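You operate a simulated robot arm through the tools that you are given. There is no shell and no other tool. Be economical: measure what you need, move in short steps, check, and stop when the job is done.

You are at the controls of a simulated two-armed robot. One attempt, no reset.

JOB
Hold the red gauge on the bare end steady with one hand and flip the red jaw the other way with the other. Take the yellow bearing and put it on the stock cart deck. Open the cupboard door, put the fill gauge from the upper board on the deck plate, then shut the door. Take the knocking block and leave it on the stack three. Put three of the rollers from the skip ledge on the stitch bench. Any order will do.

The check looks at the end state, three seconds after you hand in, the way a careful person would. Anything else that was tipped, shoved, dropped, spilled or broken makes it a failure.

ROBOT AND FRAMES
Two 7-joint arms with two-finger parallel grippers on one trunk, on a base that drives. Base frame: it is fixed to the floor where the robot stands at the start and does not move with it; the origin is under the middle of the robot, x ahead of it, y to its left, z up; the surface under the hand at the start is at about z = 0.86. Readings come in m, rad, newtons and seconds.
The left shoulder is at the start at [0.07, 0.134, 1.201], the right one opposite. With the tool pointing down near the work surface each hand reaches from about 0.1 to 0.64 m from the robot's upright axis, wherever it stands, measured 20 degrees to its own side. Places, roughly: cupboard door [-3.4, -3.4, 1]; deck plate [0.5, -3.6, 0.4]; fill gauge [-3.5, -3.5, 1.5]; knocking block (11x5x4 cm) [-7.6, -5.1, 0.9]; red gauge [0.5, 0, 1]; red jaw [0.6, 0, 0.9]; roller (4x4x11 cm) [-7.6, -5.4, 0.9]; stack three [-5.6, -4, 1.4]; stitch bench [-8.6, -0.7, 0.8]; stock cart deck [-1.8, -4, 0.6]; yellow bearing (8x8x6 cm) [-2.7, -3.6, 0.9]. Payload 1.57 kg a hand.
Tool frame (each hand has its own): the origin (TCP) lies between the finger pads and is the grasp point; the fingertips stand 0.03 m ahead of it; z points along the fingers, y is the line along which they close. Largest opening 0.08 m; finger width 0.017, thickness 0.012; the body of the gripper, 0.04 by 0.082 m, starts 0.08 m behind the TCP.
Orientation is told as [roll, pitch, yaw] about the base's x, y, z axes, in that order, counted from this pose: with the fingers straight down and closing along the base's y, the tool's x points along the base's -x, its y along +y and its z along -z.

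CONTROLS
- The arms move only by the tool jog_arm. It takes "left_series", "right_series" or both (then of equal length, played together; a hand with none holds still); each is a list that holds one entry, the list of rows, each a list of 7 numbers: the shift along the base's x, y, z in units of 20 mm (1.0 is 20 mm), then the turn, a rotation vector about the base's x, y, z in units of 8 degrees (1.0 is 8 degrees), then the gripper command, from -1 (fully open) to 1 (shut), values between in proportion. In form: [[[dx, dy, dz, wx, wy, wz, claw], ...]]. A call has 1 to 12 rows; each row shifts and turns the commanded pose from where the row before left it. A call with a number of a shift or a turn outside -1 to 1 is refused whole. Each row takes 0.2 s and may step no farther than 0.05 m and 0.15 rad from the row before; otherwise, or with a gripper value out of range, the whole call is refused. A pose out of reach is approached as far as the arm can. The call stops where the force on the tool passes 40 N (or 10 N more than at its start, if that is more) or the arm is blocked; 0.2 s more then pass. Each finger travels about 0.153 m/s and halts on what it meets, pressing with about 36 N; the grip force reading is that of the motor and also rises with nothing between the fingers. The clock runs only during rows and for 0.2 s after the last one: add rows that do not move to give the fingers time. The reply holds the time, the measured pose of the TCP, the force on the tool along the base axes, the opening and the grip force, in the units named above and with some noise, with the torque about the TCP (base axes, N m) and any sound that the robot's microphone picked up, and new pictures: "views" is both (left out), scene, wrist or none (wrist: the cameras of the hands that moved).
- Cameras (640 x 400 px; columns grow to the right, rows downward): "scene" is now at [0.135, -0.0081, 1.42]; the picture's right is [-0.08, -1.00, 0.00], its down [-0.67, 0.05, -0.74] and it looks along [0.74, -0.06, -0.67] (base axes); focal length 214 px, centre (320, 200). "left" rides on the left gripper at [0.072, 0.007, -0.122] in its tool frame; the picture's right is [-0.09, 1.00, 0.00], its down [-0.84, -0.08, -0.54] and it looks along [-0.54, -0.05, 0.84] (tool axes); focal length 238 px, centre (320, 200). "right" rides on the right gripper at [0.072, -0.007, -0.122] in its tool frame; the picture's right is [0.09, 1.00, 0.00], its down [-0.84, 0.08, -0.54] and it looks along [-0.54, 0.05, 0.84] (tool axes); focal length 238 px, centre (320, 200).
- move_column(by): slides the trunk up (or, below 0, down) by that many m; the arms and the scene camera ride with it, the base frame stays. It gives what a move gives, with no picture.
- steer(legs): drives the robot by 1 to 6 legs, each [ahead, left, turn to the left] in m, m and rad, along the robot's own axes; the way and the turn of a leg run together, so that a leg with both is an arc; at most 1.5 m and 3.142 rad a leg. The arms and the cameras ride along, it lands a little off, and it stops where it bumps. It gives what a move gives, and a new picture of the scene camera.
- aim_head(pan, tilt): turns the head with the scene camera to pan (to the left, within 1.501 rad either way) and tilt (down, from -0.506 to 1.204), counted from straight ahead of the robot. It gives what a move gives, and a new picture of the scene camera.
- locate(camera, pixels): for up to 12 pixels [column, row] of the newest picture of that camera ("zoom" is the newest enlarged one), the place [x, y, z] in the base frame of the surface seen there, good to about 0.002 m. No time passes.
- zoom(camera, box): a new picture of the part [left, top, right, bottom] of that camera's present view, enlarged. No time passes.
- sign_off(): hands the job in; it is judged then, once.

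Go step by step. Measure first, check grasps and placings, and put right what went wrong. The budget is 145 turns and 260 pictures, counting those below and the enlarged ones. Unless the task says otherwise, let go and move clear before handing in, and close with one line.

The tools are called after "Emit:" as name(argument=value, ...) on one line, values as JSON. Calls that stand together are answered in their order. jog_arm: Moves the arms, as the interface text tells. Its arguments: {"type":"object","properties":{"left_series":{"type":"array"},"right_series":{"type":"array"},"views":{"type":"string","enum":["both","scene","wrist","none"]}},"required":[]} The other tools are called the same way: move_column (by) slides the trunk up or down; steer (legs) drives the base; aim_head (pan, tilt) turns the head that bears the scene camera; locate (camera, pixels) gives the place of the surface under pixels of a picture; zoom (camera, box) takes an enlarged picture of a part of a camera's view; sign_off () hands the job in.

At the start:

```text
t: 0.0
left_ee_pos: [0.4161, 0.1702, 1.2275]
left_ee_rot: [0.0, 0.001, -0.002]
left_force: [0.8, -0.5, -0.7]
left_moment: [-0.02, -0.01, -0.03]
left_width: 0.0799
left_gripper_force: 0.0
right_ee_pos: [0.3757, -0.1752, 1.276]
right_ee_rot: [0.0, 0.0, -0.002]
right_force: [0.3, -0.2, -0.3]
right_moment: [-0.01, 0.0, -0.01]
right_width: 0.0798
right_gripper_force: 0.0
trunk travel left (down, up): [-0.775, 0.165]
robot x, y, heading: [-0.0014, -0.0021, 0.002]
head pan, tilt: [-0.077, 0.74]
```

scene: 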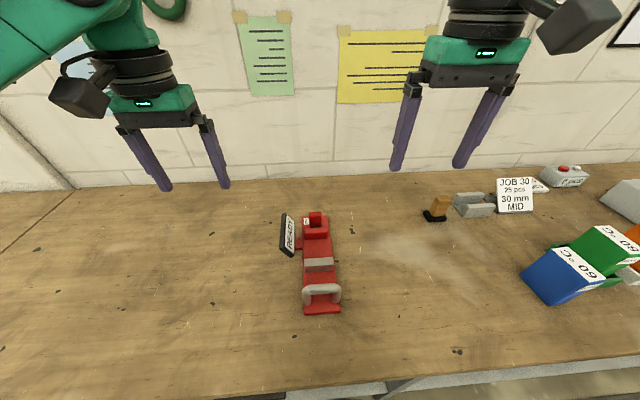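
right: 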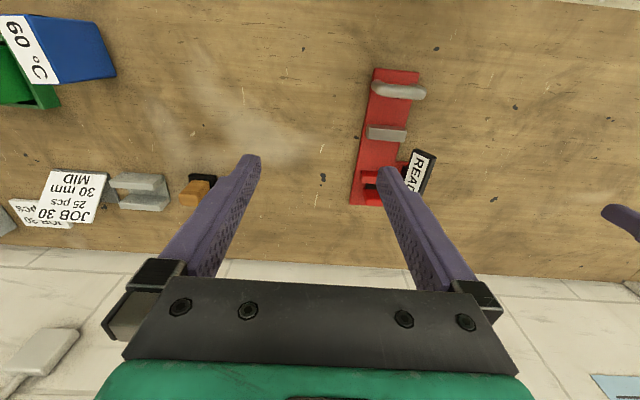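
left: 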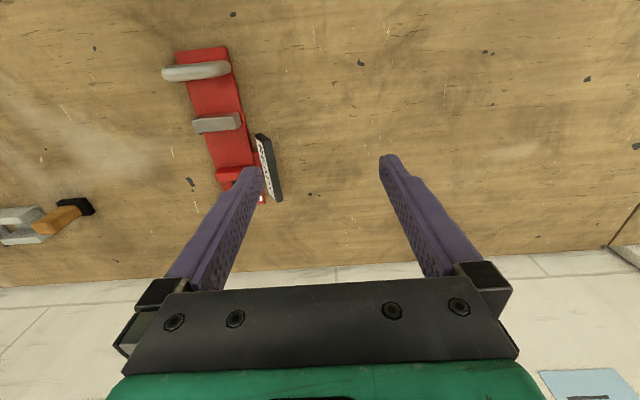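

The red gauge lies around (320,265) in the scene, with the jaw near (317,222). I'll zoom in on it before measuring.

Emit:
zoom(camera="scene", box=[240, 190, 400, 330])

Emit:
zoom(camera="right", box=[320, 50, 460, 220])

Emit:
locate(camera="scene", pixels=[[322, 310], [306, 293], [338, 292], [320, 290], [320, 264], [315, 240], [316, 214], [298, 242], [326, 226], [322, 275], [290, 235], [380, 280]])

```text
2.86 times, centred on (320, 260) of scene
```

zoom: 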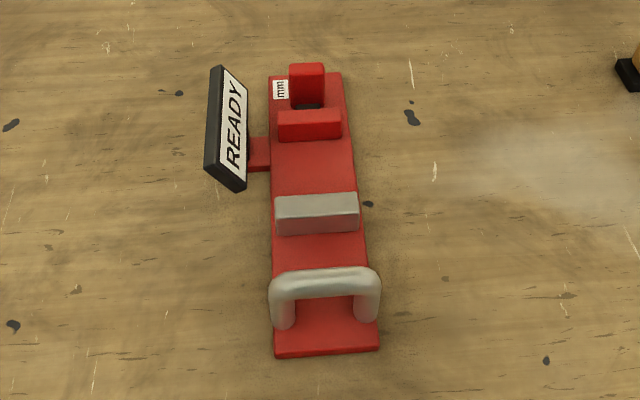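

```text
2.35 times, centred on (390, 135) of right
```

zoom: 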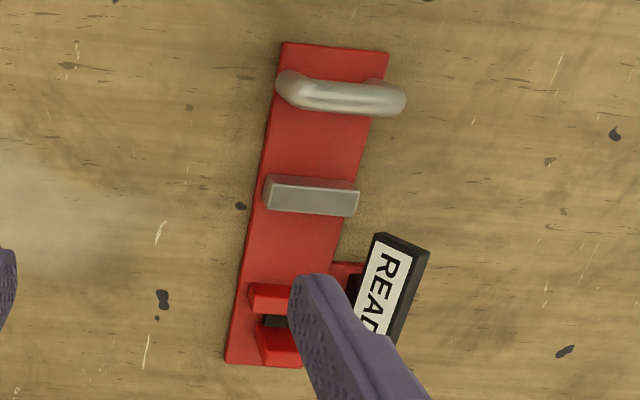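

```text
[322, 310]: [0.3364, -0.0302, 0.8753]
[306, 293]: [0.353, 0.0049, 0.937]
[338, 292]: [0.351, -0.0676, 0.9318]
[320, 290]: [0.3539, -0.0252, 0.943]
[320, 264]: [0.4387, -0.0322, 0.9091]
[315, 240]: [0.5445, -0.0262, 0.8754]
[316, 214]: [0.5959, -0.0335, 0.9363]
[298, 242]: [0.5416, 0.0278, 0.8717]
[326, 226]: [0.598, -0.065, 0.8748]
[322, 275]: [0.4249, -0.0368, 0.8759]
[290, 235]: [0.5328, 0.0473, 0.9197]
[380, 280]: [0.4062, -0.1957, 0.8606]
```

Emit:
zoom(camera="scene", box=[285, 200, 349, 250])

Emit:
locate(camera="scene", pixels=[[316, 219], [316, 225], [317, 229], [317, 233], [318, 236], [310, 231], [324, 231], [312, 214], [320, 214], [316, 210], [308, 222], [324, 218]])

Emit:
jog_arm(right_series=[[[-0.5, -1, 0, 0, 0, 0, -1], [-0.5, -1, 0, 0, 0, 0, -1], [0, -1, 0, 0, 0, 0, -1], [0, -1, 0, 0, 0, 0, -1]]], left_series=[[[0, -1, -1, 0, 0, 0, -1], [0, -1, -1, 0, 0, 0, -1], [0, -1, -1, 0, 0, 0, -1], [0, -1, -1, 0, 0, 0, -1]]])

```text
8.00 times, centred on (317, 225) of scene
```

zoom: 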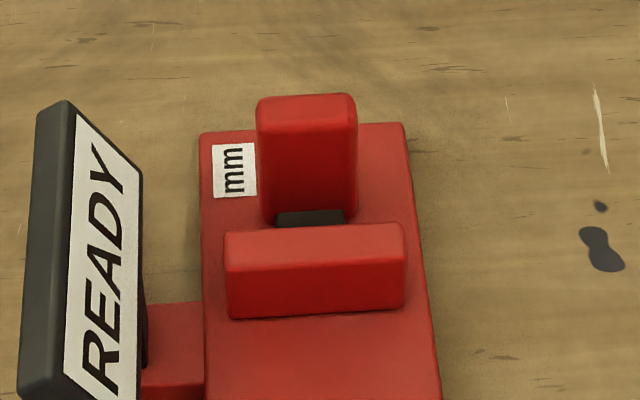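

```text
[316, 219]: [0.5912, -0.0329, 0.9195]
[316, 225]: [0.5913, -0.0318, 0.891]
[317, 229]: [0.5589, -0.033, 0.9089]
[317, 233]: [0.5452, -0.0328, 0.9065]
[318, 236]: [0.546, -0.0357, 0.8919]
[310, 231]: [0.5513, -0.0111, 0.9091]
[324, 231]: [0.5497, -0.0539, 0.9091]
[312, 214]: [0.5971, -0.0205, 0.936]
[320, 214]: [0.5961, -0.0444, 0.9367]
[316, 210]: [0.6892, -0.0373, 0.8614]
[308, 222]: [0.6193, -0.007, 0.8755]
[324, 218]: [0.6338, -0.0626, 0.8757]
```

```text
t: 1.0
left_ee_pos: [0.416, 0.0887, 1.149]
left_ee_rot: [0.002, 0.0, 0.0]
left_force: [0.0, -0.7, -0.1]
left_moment: [0.02, 0.01, 0.03]
left_width: 0.0803
left_gripper_force: 0.1
right_ee_pos: [0.3551, -0.2566, 1.2762]
right_ee_rot: [0.002, 0.002, -0.002]
right_force: [0.6, 1.1, -0.1]
right_moment: [0.02, 0.03, 0.02]
right_width: 0.08
right_gripper_force: 0.1
trunk travel left (down, up): [-0.775, 0.165]
robot x, y, heading: [-0.0015, 0.0005, -0.001]
head pan, tilt: [-0.077, 0.74]
```

scene: 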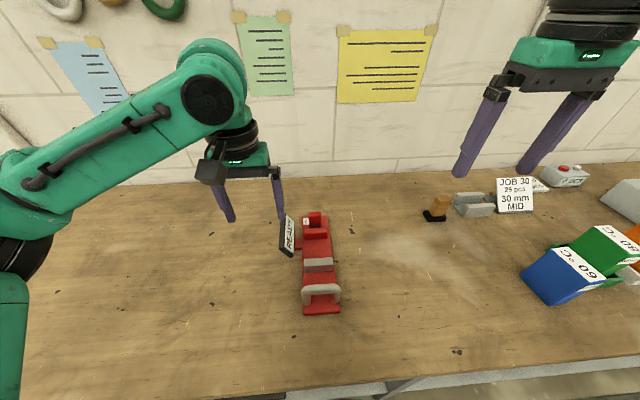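
right: 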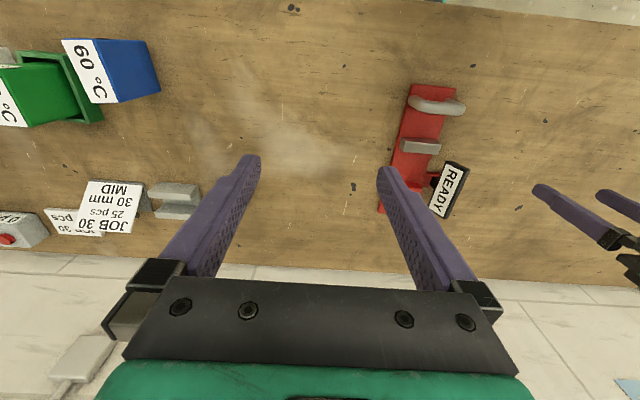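
left: 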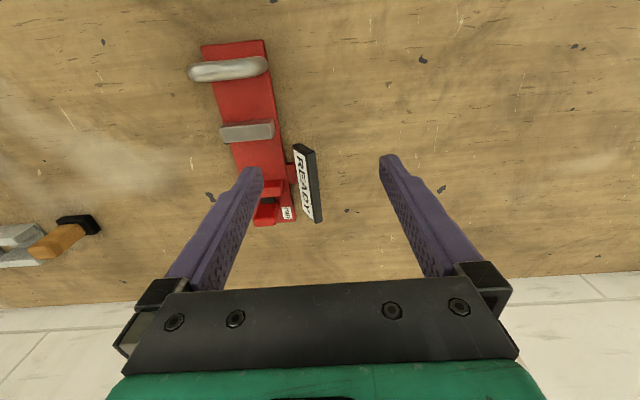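

The jaw stands upright near x 0.594, y -0.032 with its top at z 0.937, behind a fixed block. I'll turn the left wrist camera to see it from the side.

Emit:
jog_arm(left_series=[[[0.7, 0.4, -0.4, 0, 0, -1, -1], [0.7, 0.4, -0.4, 0, 0, -1, -1], [0.7, 0.4, -0.4, 0, 0, -1, -1], [0.7, 0.4, -0.4, 0, 0, -1, -1], [0.7, 0.4, -0.4, 0, 0, -1, -1], [0.7, 0.4, -0.4, 0, 0, -1, -1], [0.7, 0.4, -0.4, 0, 0, -1, -1], [0.7, 0.4, -0.4, 0, 0, -1, -1], [0.7, 0.4, -0.4, 0, 0, -1, -1], [0.7, 0.4, -0.4, 0, 0, -1, -1], [0.7, 0.4, -0.4, 0, 0, -1, -1], [0, 0, 0, 0, 0, 0, -1]]], views="wrist")

```text
t: 3.6
left_ee_pos: [0.5684, 0.1774, 1.0597]
left_ee_rot: [-0.001, 0.001, -1.537]
left_force: [0.1, 0.0, 0.1]
left_moment: [0.0, -0.01, -0.02]
left_width: 0.0798
left_gripper_force: 0.0
right_ee_pos: [0.3541, -0.2569, 1.2767]
right_ee_rot: [-0.001, 0.0, -0.003]
right_force: [0.0, 0.1, 0.4]
right_moment: [0.0, -0.05, -0.01]
right_width: 0.0799
right_gripper_force: 0.1
trunk travel left (down, up): [-0.775, 0.165]
robot x, y, heading: [-0.0013, -0.0006, 0.004]
head pan, tilt: [-0.077, 0.74]
```

left: 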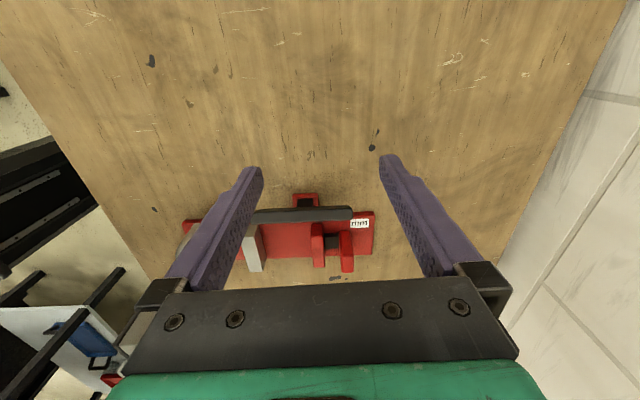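

Emit:
zoom(camera="left", box=[270, 190, 400, 285])

Emit:
locate(camera="left", pixels=[[347, 250], [347, 262], [333, 240], [333, 256], [318, 250], [318, 230], [345, 235], [250, 250], [300, 240], [359, 224], [352, 265], [342, 265]])

```text
4.21 times, centred on (335, 238) of left
```

zoom: 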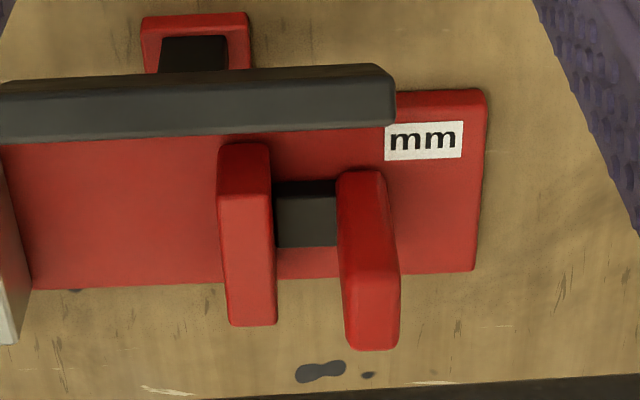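

```text
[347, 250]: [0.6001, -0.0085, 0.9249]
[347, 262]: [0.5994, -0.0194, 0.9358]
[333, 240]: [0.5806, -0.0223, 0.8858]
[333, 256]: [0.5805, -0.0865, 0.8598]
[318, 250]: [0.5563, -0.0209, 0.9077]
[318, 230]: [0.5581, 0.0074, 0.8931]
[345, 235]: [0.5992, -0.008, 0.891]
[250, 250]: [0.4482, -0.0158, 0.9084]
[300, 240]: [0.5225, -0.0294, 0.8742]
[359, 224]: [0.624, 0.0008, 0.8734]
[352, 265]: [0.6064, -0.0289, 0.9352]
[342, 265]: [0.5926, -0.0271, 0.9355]
```

I want the jaw from its other side, where the sign doesn't block it, so I'll look with the right wrist camera.

Emit:
jog_arm(right_series=[[[0.9, 0, -0.8, 0, 0, 1, -1], [0.9, 0, -0.8, 0, 0, 1, -1], [0.9, 0, -0.8, 0, 0, 1, -1], [0.9, 0, -0.8, 0, 0, 1, -1], [0.9, 0, -0.8, 0, 0, 1, -1], [0.9, 0, -0.8, 0, 0, 1, -1], [0.9, 0, -0.8, 0, 0, 1, -1], [0.9, 0, -0.8, 0, 0, 1, -1], [0.9, 0, -0.8, 0, 0, 1, -1], [0.9, 0, -0.8, 0, 0, 1, -1], [0.9, 0, -0.8, 0, 0, 1, -1], [0, 0, 0, 0, 0, 0, -1]]], views="none")

Emit:
jog_arm(right_series=[[[0, 0, -0.5, 1, 0, 0, -1], [0, 0, -0.5, 1, 0, 0, -1], [0, 0, -0.5, 1, 0, 0, -1], [0, 0, -0.5, 1, 0, 0, -1], [0, 0, 0, 0, 0, 0, -1]]], views="wrist")

```text
t: 6.2
left_ee_pos: [0.5704, 0.1772, 1.059]
left_ee_rot: [-0.002, 0.0, -1.535]
left_force: [0.3, -1.3, 0.2]
left_moment: [-0.02, -0.04, 0.0]
left_width: 0.0801
left_gripper_force: 0.0
right_ee_pos: [0.2386, -0.0273, 1.0765]
right_ee_rot: [-0.02, -0.008, 1.475]
right_force: [-0.1, -0.5, -0.4]
right_moment: [0.0, 0.02, 0.02]
right_width: 0.08
right_gripper_force: 0.1
right hand out of reach, approached as far as the arm can: row 3, 4, 5, 6, 7, 8, 9, 10, 11
trunk travel left (down, up): [-0.775, 0.165]
robot x, y, heading: [0.0005, -0.0007, -0.0]
head pan, tilt: [-0.077, 0.74]
```

```text
t: 7.4
left_ee_pos: [0.5709, 0.1786, 1.0609]
left_ee_rot: [0.001, 0.001, -1.536]
left_force: [0.4, 0.1, 0.5]
left_moment: [0.0, 0.0, 0.01]
left_width: 0.0799
left_gripper_force: 0.1
right_ee_pos: [0.2136, 0.0168, 1.0314]
right_ee_rot: [0.036, -0.565, 1.451]
right_force: [0.3, 0.0, 0.5]
right_moment: [0.01, 0.02, 0.01]
right_width: 0.0799
right_gripper_force: 0.0
right hand out of reach, approached as far as the arm can: row 1, 2, 3, 4
trunk travel left (down, up): [-0.775, 0.165]
robot x, y, heading: [0.002, 0.0039, 0.001]
head pan, tilt: [-0.077, 0.74]
```

right: 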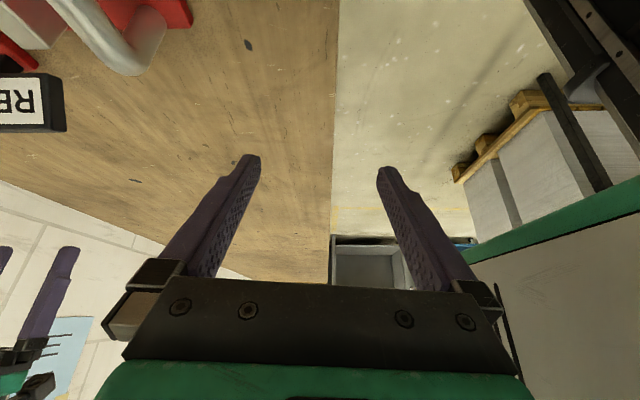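

The right hand couldn't reach that pose with yaw, so I'll unwind it and bring it back to its side.

Emit:
jog_arm(right_series=[[[0, -1, 0.5, -1, 0, 0, -1], [0, -1, 0.5, -1, 0, 0, -1], [0, -1, 0.5, -1, 0, 0, -1], [0, -1, 0.5, -1, 0, 0, -1], [0, -1, 0.5, 0, 0, -1, -1], [0, -1, 0.5, 0, 0, -1, -1], [0, -1, 0.5, 0, 0, -1, -1], [0, -1, 0.5, 0, 0, -1, -1], [0, -1, 0.5, 0, 0, -1, -1], [0, -1, 0.5, 0, 0, -1, -1], [0, -1, 0.5, 0, 0, -1, -1], [0, -1, 0.5, 0, 0, -1, -1]]], views="none")

Emit:
jog_arm(right_series=[[[0, 0, 0, 0, 0, -1, -1], [0, 0, 0, 0, 0, -1, -1], [0, 0, 0, 0, 0, -1, -1], [0, 0, 0, 0, 0, 0, -1]]], left_series=[[[0, 0, -0.5, -1, 0, 0, -1], [0, 0, -0.5, -1, 0, 0, -1], [0, 0, -0.5, -1, 0, 0, -1], [0, 0, 0, 0, 0, 0, -1]]])

```text
t: 10.0
left_ee_pos: [0.5704, 0.1773, 1.0604]
left_ee_rot: [-0.001, -0.001, -1.535]
left_force: [-0.2, 0.2, -0.7]
left_moment: [0.02, -0.01, -0.02]
left_width: 0.08
left_gripper_force: 0.0
right_ee_pos: [0.2137, -0.2235, 1.1517]
right_ee_rot: [-0.019, -0.009, 0.355]
right_force: [-0.3, -0.5, 1.2]
right_moment: [0.0, -0.03, -0.01]
right_width: 0.0797
right_gripper_force: 0.0
trunk travel left (down, up): [-0.775, 0.165]
robot x, y, heading: [-0.0003, -0.0003, -0.002]
head pan, tilt: [-0.077, 0.74]
```

```text
t: 11.0
left_ee_pos: [0.5689, 0.1796, 1.0279]
left_ee_rot: [-0.016, -0.422, -1.532]
left_force: [0.2, 0.3, -0.8]
left_moment: [0.01, -0.02, 0.02]
left_width: 0.0801
left_gripper_force: 0.1
right_ee_pos: [0.2127, -0.2228, 1.1522]
right_ee_rot: [-0.018, -0.008, -0.064]
right_force: [-0.3, 0.5, 0.2]
right_moment: [-0.03, 0.04, 0.03]
right_width: 0.0804
right_gripper_force: 0.2
trunk travel left (down, up): [-0.775, 0.165]
robot x, y, heading: [-0.001, -0.0011, -0.004]
head pan, tilt: [-0.077, 0.74]
```

scene: 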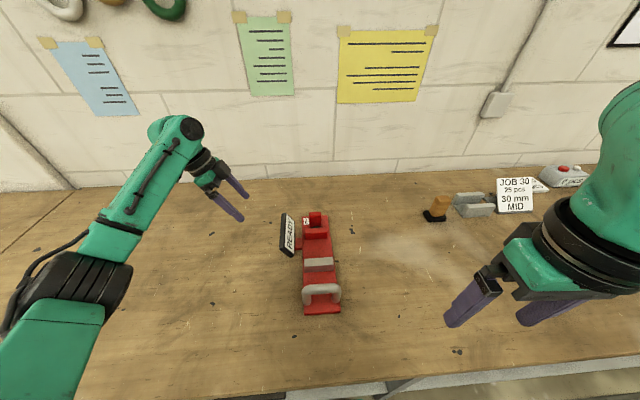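
right: 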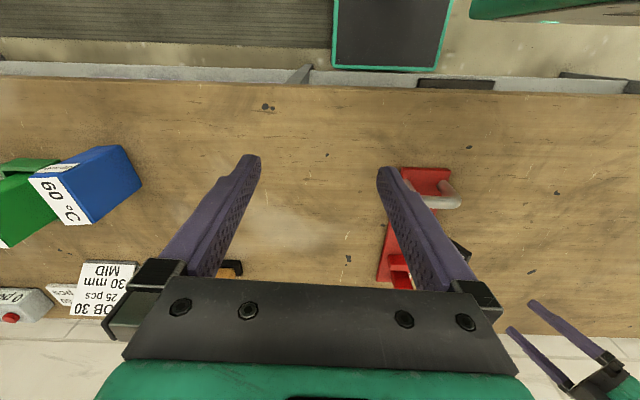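
left: 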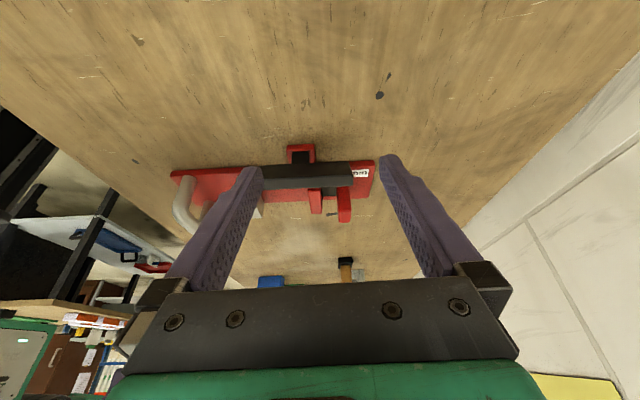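

Emit:
zoom(camera="left", box=[250, 130, 400, 230])

```text
4.00 times, centred on (325, 180) of left
```

zoom: 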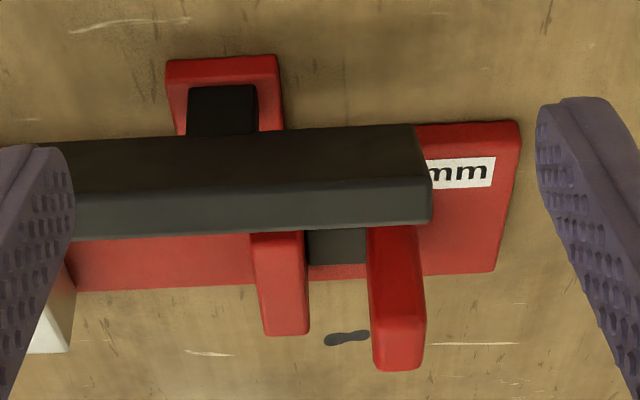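

Emit:
jog_arm(right_series=[[[0.8, 0, -0.2, 0, 0, 1, -1], [0.8, 0, -0.2, 0, 0, 1, -1], [0.8, 0, -0.2, 0, 0, 1, -1], [0.8, 0, -0.2, 0, 0, 1, -1], [0.8, 0, -0.2, 0, 0, 1, -1], [0.8, 0, -0.2, 0, 0, 1, -1], [0.8, 0, -0.4, 0, 0, 1, -1], [0.8, 0, -0.4, 0.7, -0.7, 0, -1], [0.8, 0, -0.4, 0.7, -0.7, 0, -1], [0.8, 0, -0.4, 0.7, -0.7, 0, -1], [0, 0, -0.4, 0.7, -0.7, 0, -1], [0, 0, 0, 0, 0, 0, -1]]], views="wrist")

```text
t: 13.6
left_ee_pos: [0.5695, 0.1785, 1.0296]
left_ee_rot: [-0.016, -0.418, -1.53]
left_force: [0.0, -0.3, 0.1]
left_moment: [0.04, 0.02, 0.01]
left_width: 0.0801
left_gripper_force: 0.0
right_ee_pos: [0.3259, -0.1276, 1.0959]
right_ee_rot: [-0.078, -0.546, 0.864]
right_force: [0.7, -1.0, 0.6]
right_moment: [-0.01, -0.01, 0.02]
right_width: 0.0798
right_gripper_force: 0.0
right hand out of reach, approached as far as the arm can: row 6, 7, 8, 9, 10, 11
trunk travel left (down, up): [-0.775, 0.165]
robot x, y, heading: [-0.0008, -0.0039, 0.004]
head pan, tilt: [-0.077, 0.74]
```

right: 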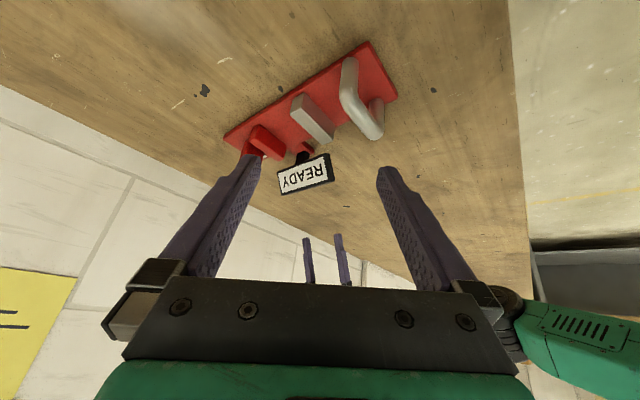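

Emit:
jog_arm(right_series=[[[0, 0.3, 0, 0, 0, -1, -1], [0, 0.3, 0, 0, 0, -1, -1], [0, 0, 0, 0, 0, 0, -1]]], views="wrist")

Emit:
zoom(camera="right", box=[230, 90, 390, 190])

```text
t: 14.4
left_ee_pos: [0.5692, 0.1791, 1.0302]
left_ee_rot: [-0.016, -0.417, -1.532]
left_force: [-0.7, 0.9, -0.3]
left_moment: [0.01, 0.01, 0.01]
left_width: 0.0798
left_gripper_force: 0.0
right_ee_pos: [0.3261, -0.1157, 1.0946]
right_ee_rot: [-0.077, -0.544, 0.586]
right_force: [0.8, -0.6, 0.0]
right_moment: [0.01, 0.02, 0.01]
right_width: 0.0796
right_gripper_force: 0.0
trunk travel left (down, up): [-0.775, 0.165]
robot x, y, heading: [0.0002, 0.0004, 0.002]
head pan, tilt: [-0.077, 0.74]
```

right: 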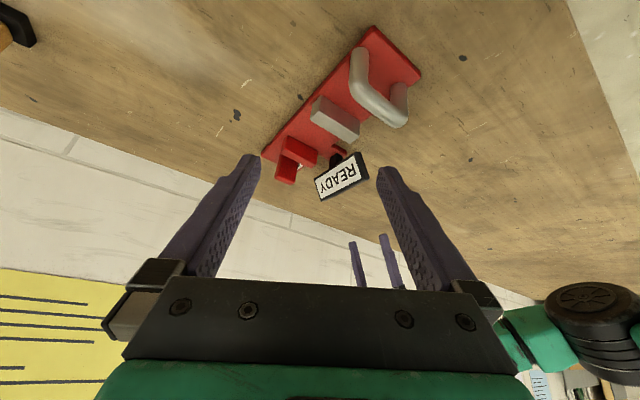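

```text
4.00 times, centred on (310, 140) of right
```

zoom: 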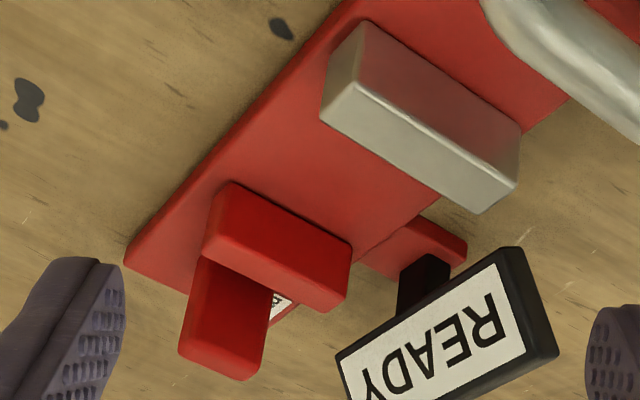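

The jaw most likely slides or tips along x towards the fixed block. I'll straighten the right hand and test whether it can reach above the jaw.

Emit:
jog_arm(right_series=[[[0, 0, 0, 0, 0, -0.84, -1], [0, 0, 0, 0, 0, -0.84, -1], [0, 0, 0, 0, 0, -0.84, -1], [0, 0, 0, 0, 0, -0.84, -1], [0, 0, 0, 0, 0, -0.84, -1], [0.3, 0.3, 0, 0, 0.97, 0, -1], [0.3, 0.3, 0, 0, 0.97, 0, -1], [0.3, 0.3, 0, 0, 0.97, 0, -1], [0.3, 0.3, 0, 0, 0.97, 0, -1], [0.5, 0.3, 0, 0.5, 0, 0, -1], [1, 0.3, 0, 0, 0, 0, -0.5], [1, 0.3, 0, 0, 0, 0, -0.5]]], views="none")

Emit:
jog_arm(right_series=[[[1, 0.2, 0, 0, 0, 0, -0.5], [1, 0.2, 0, 0, 0, 0, -0.5], [1, 0.2, 0, 0, 0, 0, -0.5], [1, 0.2, 0, 0, 0, 0, -0.5], [1, 0.2, 0, 0, 0, 0, -0.5], [1, 0.2, 0, 0, 0, 0, -0.5], [1, 0.2, 0, 0, 0, 0, -0.5], [1, 0.2, 0, 0, 0, 0, -0.5], [1, 0.2, 0, 0, 0, 0, -0.5], [1, 0.2, 0, 0, 0, 0, -0.5], [0, 0, 0, 0, 0, 0, -0.5]]], views="both")

```text
t: 17.0
left_ee_pos: [0.5696, 0.1787, 1.0273]
left_ee_rot: [-0.019, -0.418, -1.531]
left_force: [0.5, -0.8, -0.3]
left_moment: [-0.02, 0.03, -0.03]
left_width: 0.0799
left_gripper_force: 0.0
right_ee_pos: [0.4035, -0.0721, 1.0943]
right_ee_rot: [-0.008, -0.002, 0.003]
right_force: [0.7, -0.6, -0.5]
right_moment: [-0.02, 0.04, -0.02]
right_width: 0.0599
right_gripper_force: 0.0
trunk travel left (down, up): [-0.775, 0.165]
robot x, y, heading: [-0.004, -0.0004, 0.006]
head pan, tilt: [-0.077, 0.74]
```

```text
t: 19.4
left_ee_pos: [0.5704, 0.1788, 1.0294]
left_ee_rot: [-0.018, -0.419, -1.532]
left_force: [0.3, -0.1, 0.5]
left_moment: [0.04, -0.01, 0.02]
left_width: 0.0799
left_gripper_force: 0.0
right_ee_pos: [0.4991, -0.1319, 1.0881]
right_ee_rot: [-0.007, -0.007, 0.001]
right_force: [0.9, -0.7, -0.2]
right_moment: [0.0, 0.01, -0.02]
right_width: 0.0599
right_gripper_force: 0.0
right hand out of reach, approached as far as the arm can: row 2, 3, 4, 5, 6, 7, 8, 9, 10
trunk travel left (down, up): [-0.775, 0.165]
robot x, y, heading: [0.0032, -0.001, 0.002]
head pan, tilt: [-0.077, 0.74]
```

scene: 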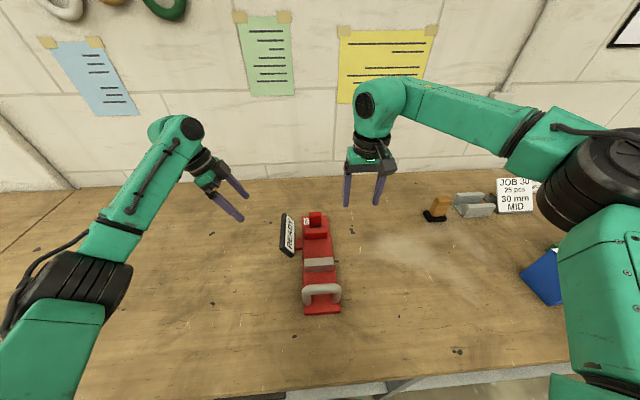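
right: 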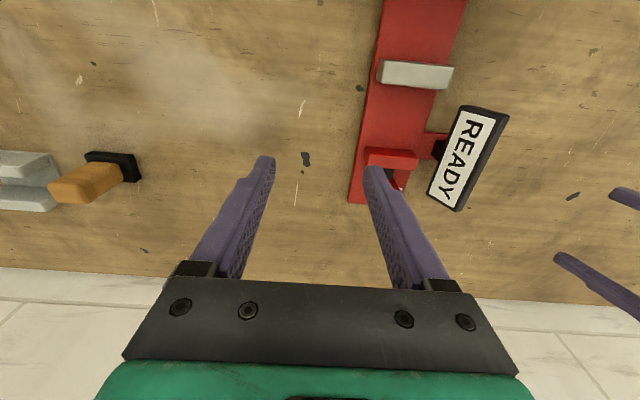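

The right hand falls short near x 0.5 across the midline. I'll raise the hands, then shift the base right and turn it left so that the jaw lies on the right hand's side.

Emit:
jog_arm(left_series=[[[-1, 0, 1, 1, 0, 0, -1], [-1, 0, 1, 1, 0, 0, -1], [-1, 0, 1, 1, 0, 0, -1], [-1, 0, 1, 0, 0, 0, -1], [-1, 0, 0, 0, 0, 0, -1], [-1, 0, 0, 0, 0, 0, -1], [-1, 0, 0, 0, 0, 0, -1]]], right_series=[[[-1, 0, 0.5, 0, 0, 0, -1], [-1, 0, 0.5, 0, 0, 0, -1], [-1, 0, 0.5, 0, 0, 0, -1], [-1, -1, 0, 0, 0, 0, -1], [0, -1, 0, 0, 0, 0, -1], [0, -1, 0, 0, 0, 0, -1], [0, 0, 0, 0, 0, 0, -1]]], views="none")

Emit:
steer(legs=[[0, -0.2, 0], [0, 0, 0.6]])

```text
t: 21.0
left_ee_pos: [0.4266, 0.1783, 1.1106]
left_ee_rot: [0.0, 0.002, -1.535]
left_force: [-0.5, -0.1, -0.6]
left_moment: [0.01, -0.01, -0.03]
left_width: 0.0801
left_gripper_force: 0.2
right_ee_pos: [0.4164, -0.1918, 1.117]
right_ee_rot: [-0.007, -0.009, 0.001]
right_force: [0.5, 0.0, -1.0]
right_moment: [-0.02, 0.01, 0.0]
right_width: 0.0798
right_gripper_force: 0.1
trunk travel left (down, up): [-0.775, 0.165]
robot x, y, heading: [0.0007, 0.0005, 0.001]
head pan, tilt: [-0.077, 0.74]
```

```text
t: 22.9
left_ee_pos: [0.4281, -0.0228, 1.1097]
left_ee_rot: [0.001, 0.001, -1.535]
left_force: [-0.4, 0.8, -0.9]
left_moment: [0.0, -0.01, -0.01]
left_width: 0.0798
left_gripper_force: 0.1
right_ee_pos: [0.4168, -0.3926, 1.1171]
right_ee_rot: [-0.003, -0.006, 0.0]
right_force: [-0.1, -0.3, -0.2]
right_moment: [0.0, -0.01, -0.01]
right_width: 0.0799
right_gripper_force: 0.1
trunk travel left (down, up): [-0.775, 0.165]
robot x, y, heading: [-0.001, -0.2019, 0.002]
head pan, tilt: [-0.077, 0.74]
stopped in leg 2: the robot was blocked; the commanded pose is now the measured one
```

scene: 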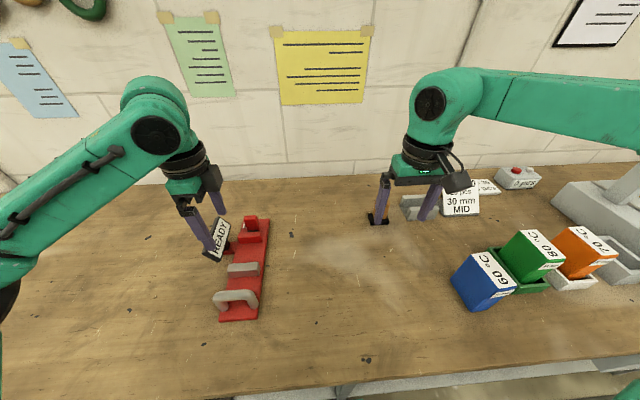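

The table blocks the turn. From here the left hand suits the jaw, so I'll take the handle with the right hand, turning it to yaw -90 with a lean.

Emit:
jog_arm(right_series=[[[-0.3, 0.5, 0, 0, 0, -1, -1], [-0.3, 0.5, 0, 0, 0, -1, -1], [-0.3, 0.5, 0, 0, 0, -1, -1], [-0.3, 0.5, 0, 0, 0, -1, -1], [-0.3, 0.5, 0, 0, 0, -1, -1], [-0.3, 0.5, 0, 0, 0, -1, -1], [-0.3, 0.5, 0, 0, 0, -1, -1], [-0.3, 0.5, 0, 0, 0, -1, -1], [-0.3, 0.5, 0, 0, 0, -1, -1], [-0.3, 0.5, 0, 0, 0, -1, -1], [-0.2, 0.5, 0, 0, 0, -1, -1], [0, 0, 0, 0, 0, -0.25, -1]]], left_series=[[[0, 0.5, 0, 0, 0, 1, -1], [0, 0.5, 0, 0, 0, 1, -1], [0, 0.5, 0, 0, 0, 1, -1], [0, 0.5, 0, 0, 0, 1, -1], [0, 0.5, 0, 0, 0, 1, -1], [0, 0.5, 0, 0, 0, 1, -1], [0, 0, 0, 0, 0, 1, -1], [0, 0, 0, 0, 0, 1, -1], [0, 0, 0, 0, 0, 1, -1], [0, 0, 0, 0, 0, 1, 0], [0, 0, 0, 0, 0, 1, 1], [0, 0, 0, 0, 0, 0, 1]]], views="none")

Emit:
jog_arm(right_series=[[[0, 1, -0.5, 1, 0, 0, -1], [0, 1, -0.5, 1, 0, 0, -1], [0, 1, -0.5, 1, 0, 0, -1], [0, 1, -0.5, 1, 0, 0, -1], [0, 1, 0, 0, 0, 0, -1], [0, 1, 0, 0, 0, 0, -1], [0, 1, 0, 0, 0, 0, -1], [0, 1, 0, 0, 0, 0, -1], [0, 0, 0, 0, 0, 0, -1]]])

```text
t: 25.4
left_ee_pos: [0.4291, 0.0373, 1.109]
left_ee_rot: [0.0, 0.0, 0.001]
left_force: [0.4, -0.1, -0.9]
left_moment: [0.02, -0.01, -0.01]
left_width: 0.0
left_gripper_force: 21.6
right_ee_pos: [0.352, -0.2819, 1.1155]
right_ee_rot: [-0.007, -0.005, -1.571]
right_force: [0.4, 0.6, -0.3]
right_moment: [0.01, -0.03, 0.01]
right_width: 0.0799
right_gripper_force: 0.0
trunk travel left (down, up): [-0.775, 0.165]
robot x, y, heading: [-0.0024, -0.2009, -0.004]
head pan, tilt: [-0.077, 0.74]
```

```text
t: 27.4
left_ee_pos: [0.4279, 0.0387, 1.1108]
left_ee_rot: [-0.001, 0.001, 0.0]
left_force: [-0.5, 0.9, -0.1]
left_moment: [-0.03, -0.02, -0.04]
left_width: 0.0001
left_gripper_force: 21.4
right_ee_pos: [0.3517, -0.1261, 1.0796]
right_ee_rot: [-0.004, 0.557, -1.572]
right_force: [-0.4, 0.5, -0.3]
right_moment: [-0.04, -0.01, -0.03]
right_width: 0.0802
right_gripper_force: 0.1
right hand out of reach, approached as far as the arm can: row 8
trunk travel left (down, up): [-0.775, 0.165]
robot x, y, heading: [-0.0042, -0.2034, -0.005]
head pan, tilt: [-0.077, 0.74]
```

scene: 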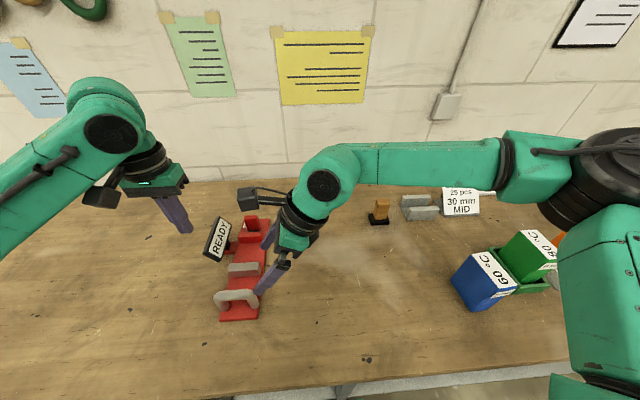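
right: 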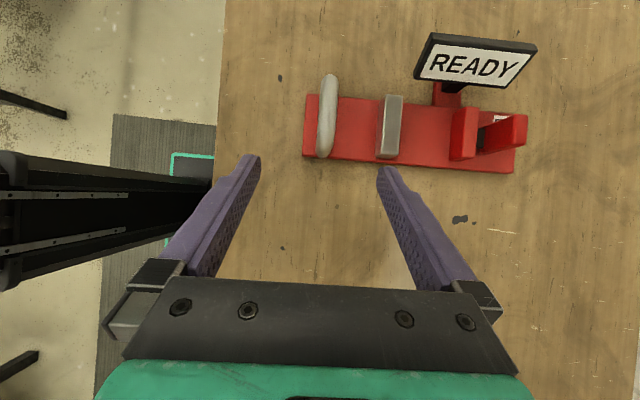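

Emit:
zoom(camera="right", box=[420, 60, 548, 190])

Emit:
zoom(camera="right", box=[290, 30, 550, 190])

Emit:
locate(camera="right", pixels=[[327, 85], [326, 110], [325, 140], [392, 110], [460, 130], [468, 120], [510, 132], [495, 140], [520, 125], [440, 50], [530, 50], [487, 135]])

```text
3.08 times, centred on (484, 125) of right
```

zoom: 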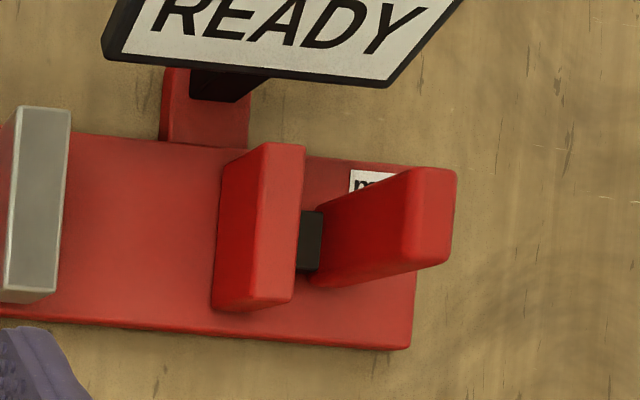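

```text
2.46 times, centred on (420, 110) of right
```

zoom: 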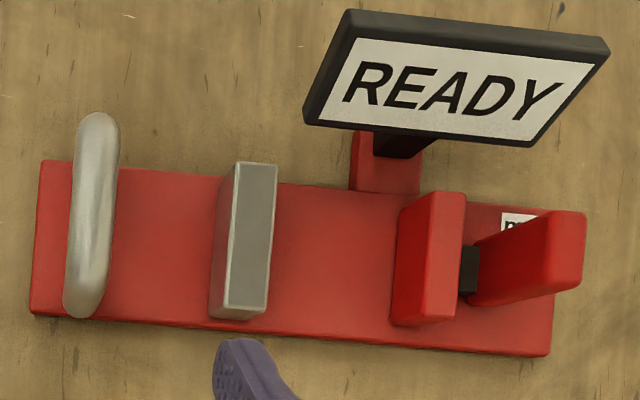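

```text
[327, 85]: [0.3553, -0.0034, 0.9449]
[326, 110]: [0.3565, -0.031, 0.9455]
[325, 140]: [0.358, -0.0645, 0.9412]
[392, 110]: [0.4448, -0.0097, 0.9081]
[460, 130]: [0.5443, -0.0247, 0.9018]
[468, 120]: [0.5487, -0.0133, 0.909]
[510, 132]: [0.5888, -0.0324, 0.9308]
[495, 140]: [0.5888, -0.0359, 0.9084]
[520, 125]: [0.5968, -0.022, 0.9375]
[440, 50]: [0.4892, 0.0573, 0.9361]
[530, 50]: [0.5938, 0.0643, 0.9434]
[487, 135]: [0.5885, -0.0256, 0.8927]
```

The jaw face is vertical (x 0.589) and rides on a black rail towards the anvil. I'll shift the base 0.07 left so the right hand can reach the handle.

Emit:
steer(legs=[[0, 0.07, 0]])

Emit:
jog_arm(left_series=[[[1, -0.3, 0, 0, 0, 0, 1], [1, -0.4, 0, 0, 0, 0, 1], [1, -0.4, 0, 0, 0, 0, 1], [1, -0.4, 0, 0, 0, 0, 1], [1, -0.4, 0, 0, 0, 0, 1], [1, -0.4, 0, 0, 0, 0, 1], [1, -0.4, -1, 0, 0, 0, 1], [1, -0.4, -1, 0, 0, 0, 1], [1, -0.4, -1, 0, 0, 0, 1], [1, -0.4, -1, 0, 0, 0, 1], [0, 0, 0, 0, 0, 0, 1]]], views="scene")

```text
t: 28.5
left_ee_pos: [0.4277, 0.1052, 1.1099]
left_ee_rot: [0.004, -0.001, 0.0]
left_force: [0.0, -0.1, 0.3]
left_moment: [0.03, 0.01, -0.02]
left_width: 0.0001
left_gripper_force: 21.2
right_ee_pos: [0.3525, -0.0601, 1.0773]
right_ee_rot: [-0.005, 0.56, -1.569]
right_force: [0.4, -0.4, 0.1]
right_moment: [0.04, -0.03, -0.02]
right_width: 0.0801
right_gripper_force: 0.1
trunk travel left (down, up): [-0.775, 0.165]
robot x, y, heading: [-0.0013, -0.1282, 0.003]
head pan, tilt: [-0.077, 0.74]
```

scene: 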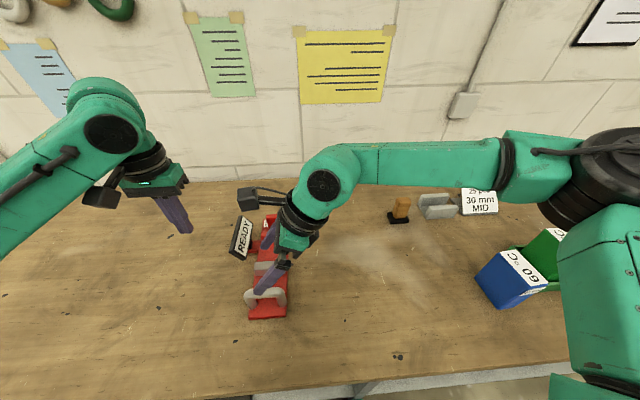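

```text
t: 30.9
left_ee_pos: [0.6146, 0.0363, 1.0344]
left_ee_rot: [-0.001, -0.001, -0.001]
left_force: [0.0, 0.4, -0.2]
left_moment: [0.01, 0.03, 0.01]
left_width: 0.0004
left_gripper_force: 21.4
left hand out of reach, approached as far as the arm can: row 10
right_ee_pos: [0.3515, -0.0546, 1.0779]
right_ee_rot: [-0.004, 0.552, -1.569]
right_force: [0.6, 0.8, -0.3]
right_moment: [0.0, 0.02, -0.01]
right_width: 0.0801
right_gripper_force: 0.1
trunk travel left (down, up): [-0.775, 0.165]
robot x, y, heading: [-0.0015, -0.1307, -0.002]
head pan, tilt: [-0.077, 0.74]
```

scene: 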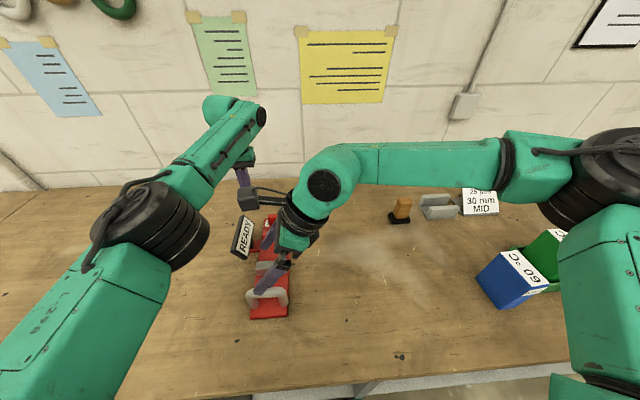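

The left hand reaches x 0.615 here. Next I'll lower the right hand onto the handle bar, whose centre is about x 0.3565, y -0.033, z 0.938.

Emit:
jog_arm(right_series=[[[0.25, 0.2, -1, 0, 0, 0.3, -1], [0, 0.2, -1, 0, 0, 0, -1], [0, 0.2, -1, 0, 0, 0, -1], [0, 0.2, -1, 0, 0, 0, -1], [0, 0.2, -1, 0, 0, 0, -1], [0, 0, -1, 0, 0, 0, -1], [0, 0, -0.9, 0, 0, 0, -1], [0, 0, 0, 0, 0, 0, -1]]])

```text
t: 32.7
left_ee_pos: [0.6142, 0.0348, 1.0362]
left_ee_rot: [-0.001, 0.001, 0.001]
left_force: [0.9, 0.0, 0.6]
left_moment: [0.01, 0.01, -0.02]
left_width: 0.0
left_gripper_force: 21.5
right_ee_pos: [0.3415, -0.0918, 0.9595]
right_ee_rot: [-0.006, 0.558, -1.527]
right_force: [0.3, 0.7, 1.4]
right_moment: [-0.04, -0.02, 0.0]
right_width: 0.08
right_gripper_force: 0.1
right hand out of reach, approached as far as the arm can: row 1, 2, 3, 4, 5, 6, 7
trunk travel left (down, up): [-0.775, 0.165]
robot x, y, heading: [0.0003, -0.1279, -0.003]
head pan, tilt: [-0.077, 0.74]
```

scene: 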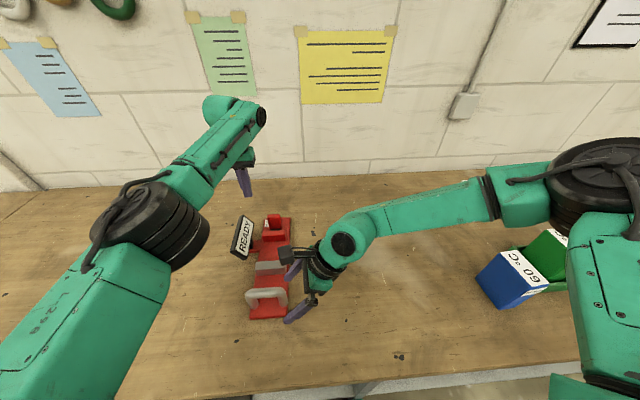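
right: 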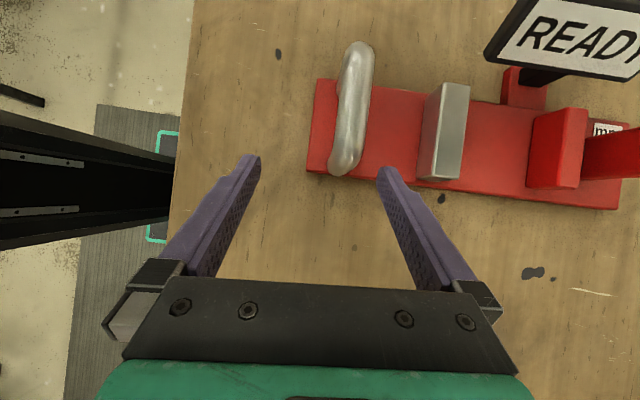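

Emit:
jog_arm(right_series=[[[0, 0, 1, 0, 0, 0, -1], [0, 0, 1, -1, 0, 0, -1], [0, 0.5, 0, -1, 0, 0, -1], [0, 0.5, 0, -1, 0, 0, -1], [0.3, 0.5, 0, -1, 0, 0, -1], [0.4, 0.5, 0, 0, 0, 0, -1], [0, 0.8, 0, 0, 0, 0, -1], [0, 0, 0, 0, 0, 0, -1]]])

```text
t: 34.5
left_ee_pos: [0.6153, 0.0352, 1.0344]
left_ee_rot: [-0.001, 0.0, 0.002]
left_force: [-0.3, -0.2, -0.2]
left_moment: [0.0, -0.02, -0.01]
left_width: 0.0
left_gripper_force: 21.4
right_ee_pos: [0.3306, -0.1663, 1.0258]
right_ee_rot: [-0.029, -0.002, -1.532]
right_force: [0.6, 0.5, -0.2]
right_moment: [0.02, 0.0, 0.01]
right_width: 0.08
right_gripper_force: 0.0
right hand out of reach, approached as far as the arm can: row 3, 4, 5, 6, 7
trunk travel left (down, up): [-0.775, 0.165]
robot x, y, heading: [0.0009, -0.1289, -0.002]
head pan, tilt: [-0.077, 0.74]
```

scene: 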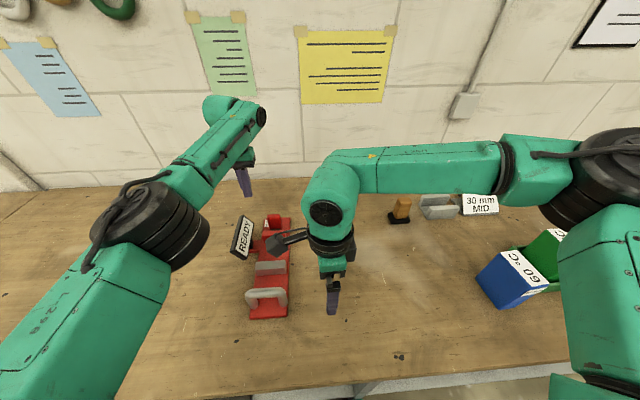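
right: 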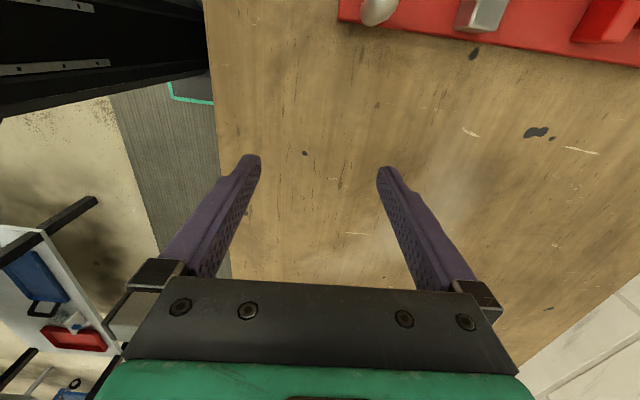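

Vertical reaches less across the body, and leaning helps. I'll shift the base 0.07 left again, lean the right hand more for the handle, and pitch the left hand forward to extend its reach.

Emit:
steer(legs=[[0, 0.07, 0]])

Emit:
jog_arm(right_series=[[[0, 0, 0, 1, 0, 0, -1], [0, 0, 0, 1, 0, 0, -1], [0, 0, 0, 1, 0, 0, -1], [0, 0, 0, 1, 0, 0, -1], [0, 0, 0, 1, 0, 0, -1], [0.3, 0.3, 0, 0, 0, 0, -1], [0.3, 0.3, -0.3, 0, 0, 0, -1], [0.3, 0.3, -0.3, 0, 0, 0, -1], [0.3, 0.3, -0.3, 0, 0, 0, -1], [0, 0, 0, 0, 0, 0, -1]]], left_series=[[[-0.8, 0, 0, 0, -1, 0, 1], [-0.8, 0, 0, 0, -1, 0, 1], [-0.8, 0, 0, 0, -1, 0, 0], [-0.8, -0.5, 0, 0, -1, 0, -0.5], [0, -0.5, 0, 0, -1, 0, -0.5], [0, -0.5, 0, 0, 0, 0, -0.5], [0, -0.5, 0, 0, 0, 0, -0.5], [0, -0.5, 0, 0, 0, 0, -0.5], [0, 0, 0, 0, 0, 0, -0.5], [0, 0, 0, 0, 0, 0, -0.5]]])

```text
t: 35.5
left_ee_pos: [0.6156, 0.0967, 1.0366]
left_ee_rot: [0.005, 0.0, -0.002]
left_force: [-0.1, 0.0, 0.1]
left_moment: [0.04, -0.01, 0.01]
left_width: 0.0
left_gripper_force: 21.1
right_ee_pos: [0.3297, -0.1036, 1.0256]
right_ee_rot: [-0.028, 0.002, -1.536]
right_force: [-0.9, -0.1, 0.1]
right_moment: [0.02, -0.06, -0.04]
right_width: 0.0799
right_gripper_force: 0.1
trunk travel left (down, up): [-0.775, 0.165]
robot x, y, heading: [0.0042, -0.0659, 0.002]
head pan, tilt: [-0.077, 0.74]
```

scene: 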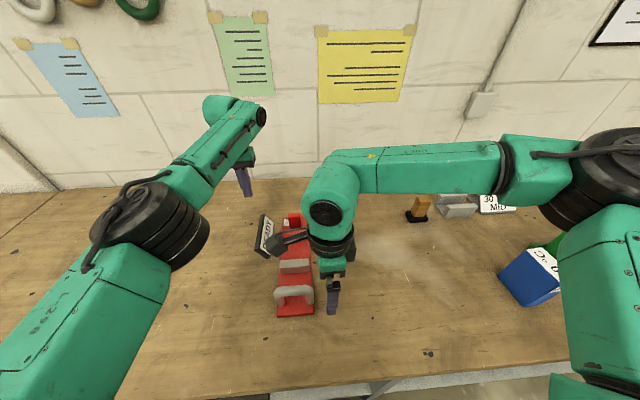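

```text
t: 37.7
left_ee_pos: [0.5694, 0.0402, 1.0233]
left_ee_rot: [0.018, -0.55, -0.039]
left_force: [0.2, 0.5, -0.7]
left_moment: [-0.03, -0.01, 0.03]
left_width: 0.0602
left_gripper_force: 0.0
left hand out of reach, approached as far as the arm can: row 1, 2
right_ee_pos: [0.3531, -0.075, 1.0092]
right_ee_rot: [0.0, 0.696, -1.526]
right_force: [0.5, -0.6, 0.9]
right_moment: [-0.01, 0.02, 0.01]
right_width: 0.0801
right_gripper_force: 0.0
trunk travel left (down, up): [-0.775, 0.165]
robot x, y, heading: [-0.0009, -0.0662, -0.005]
head pan, tilt: [-0.077, 0.74]
```

scene: 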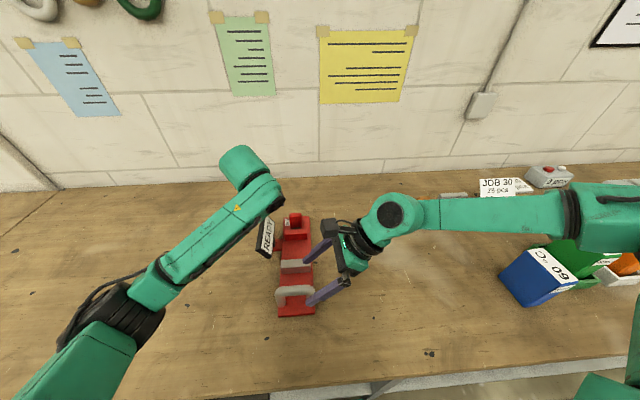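
right: 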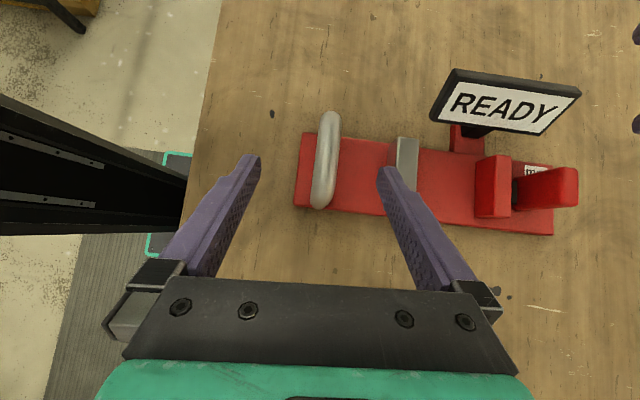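
left: 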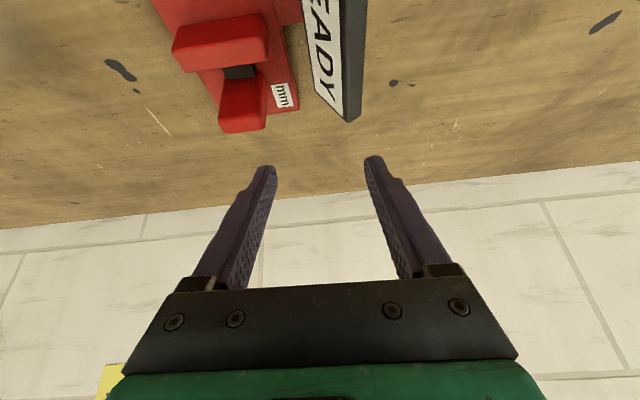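

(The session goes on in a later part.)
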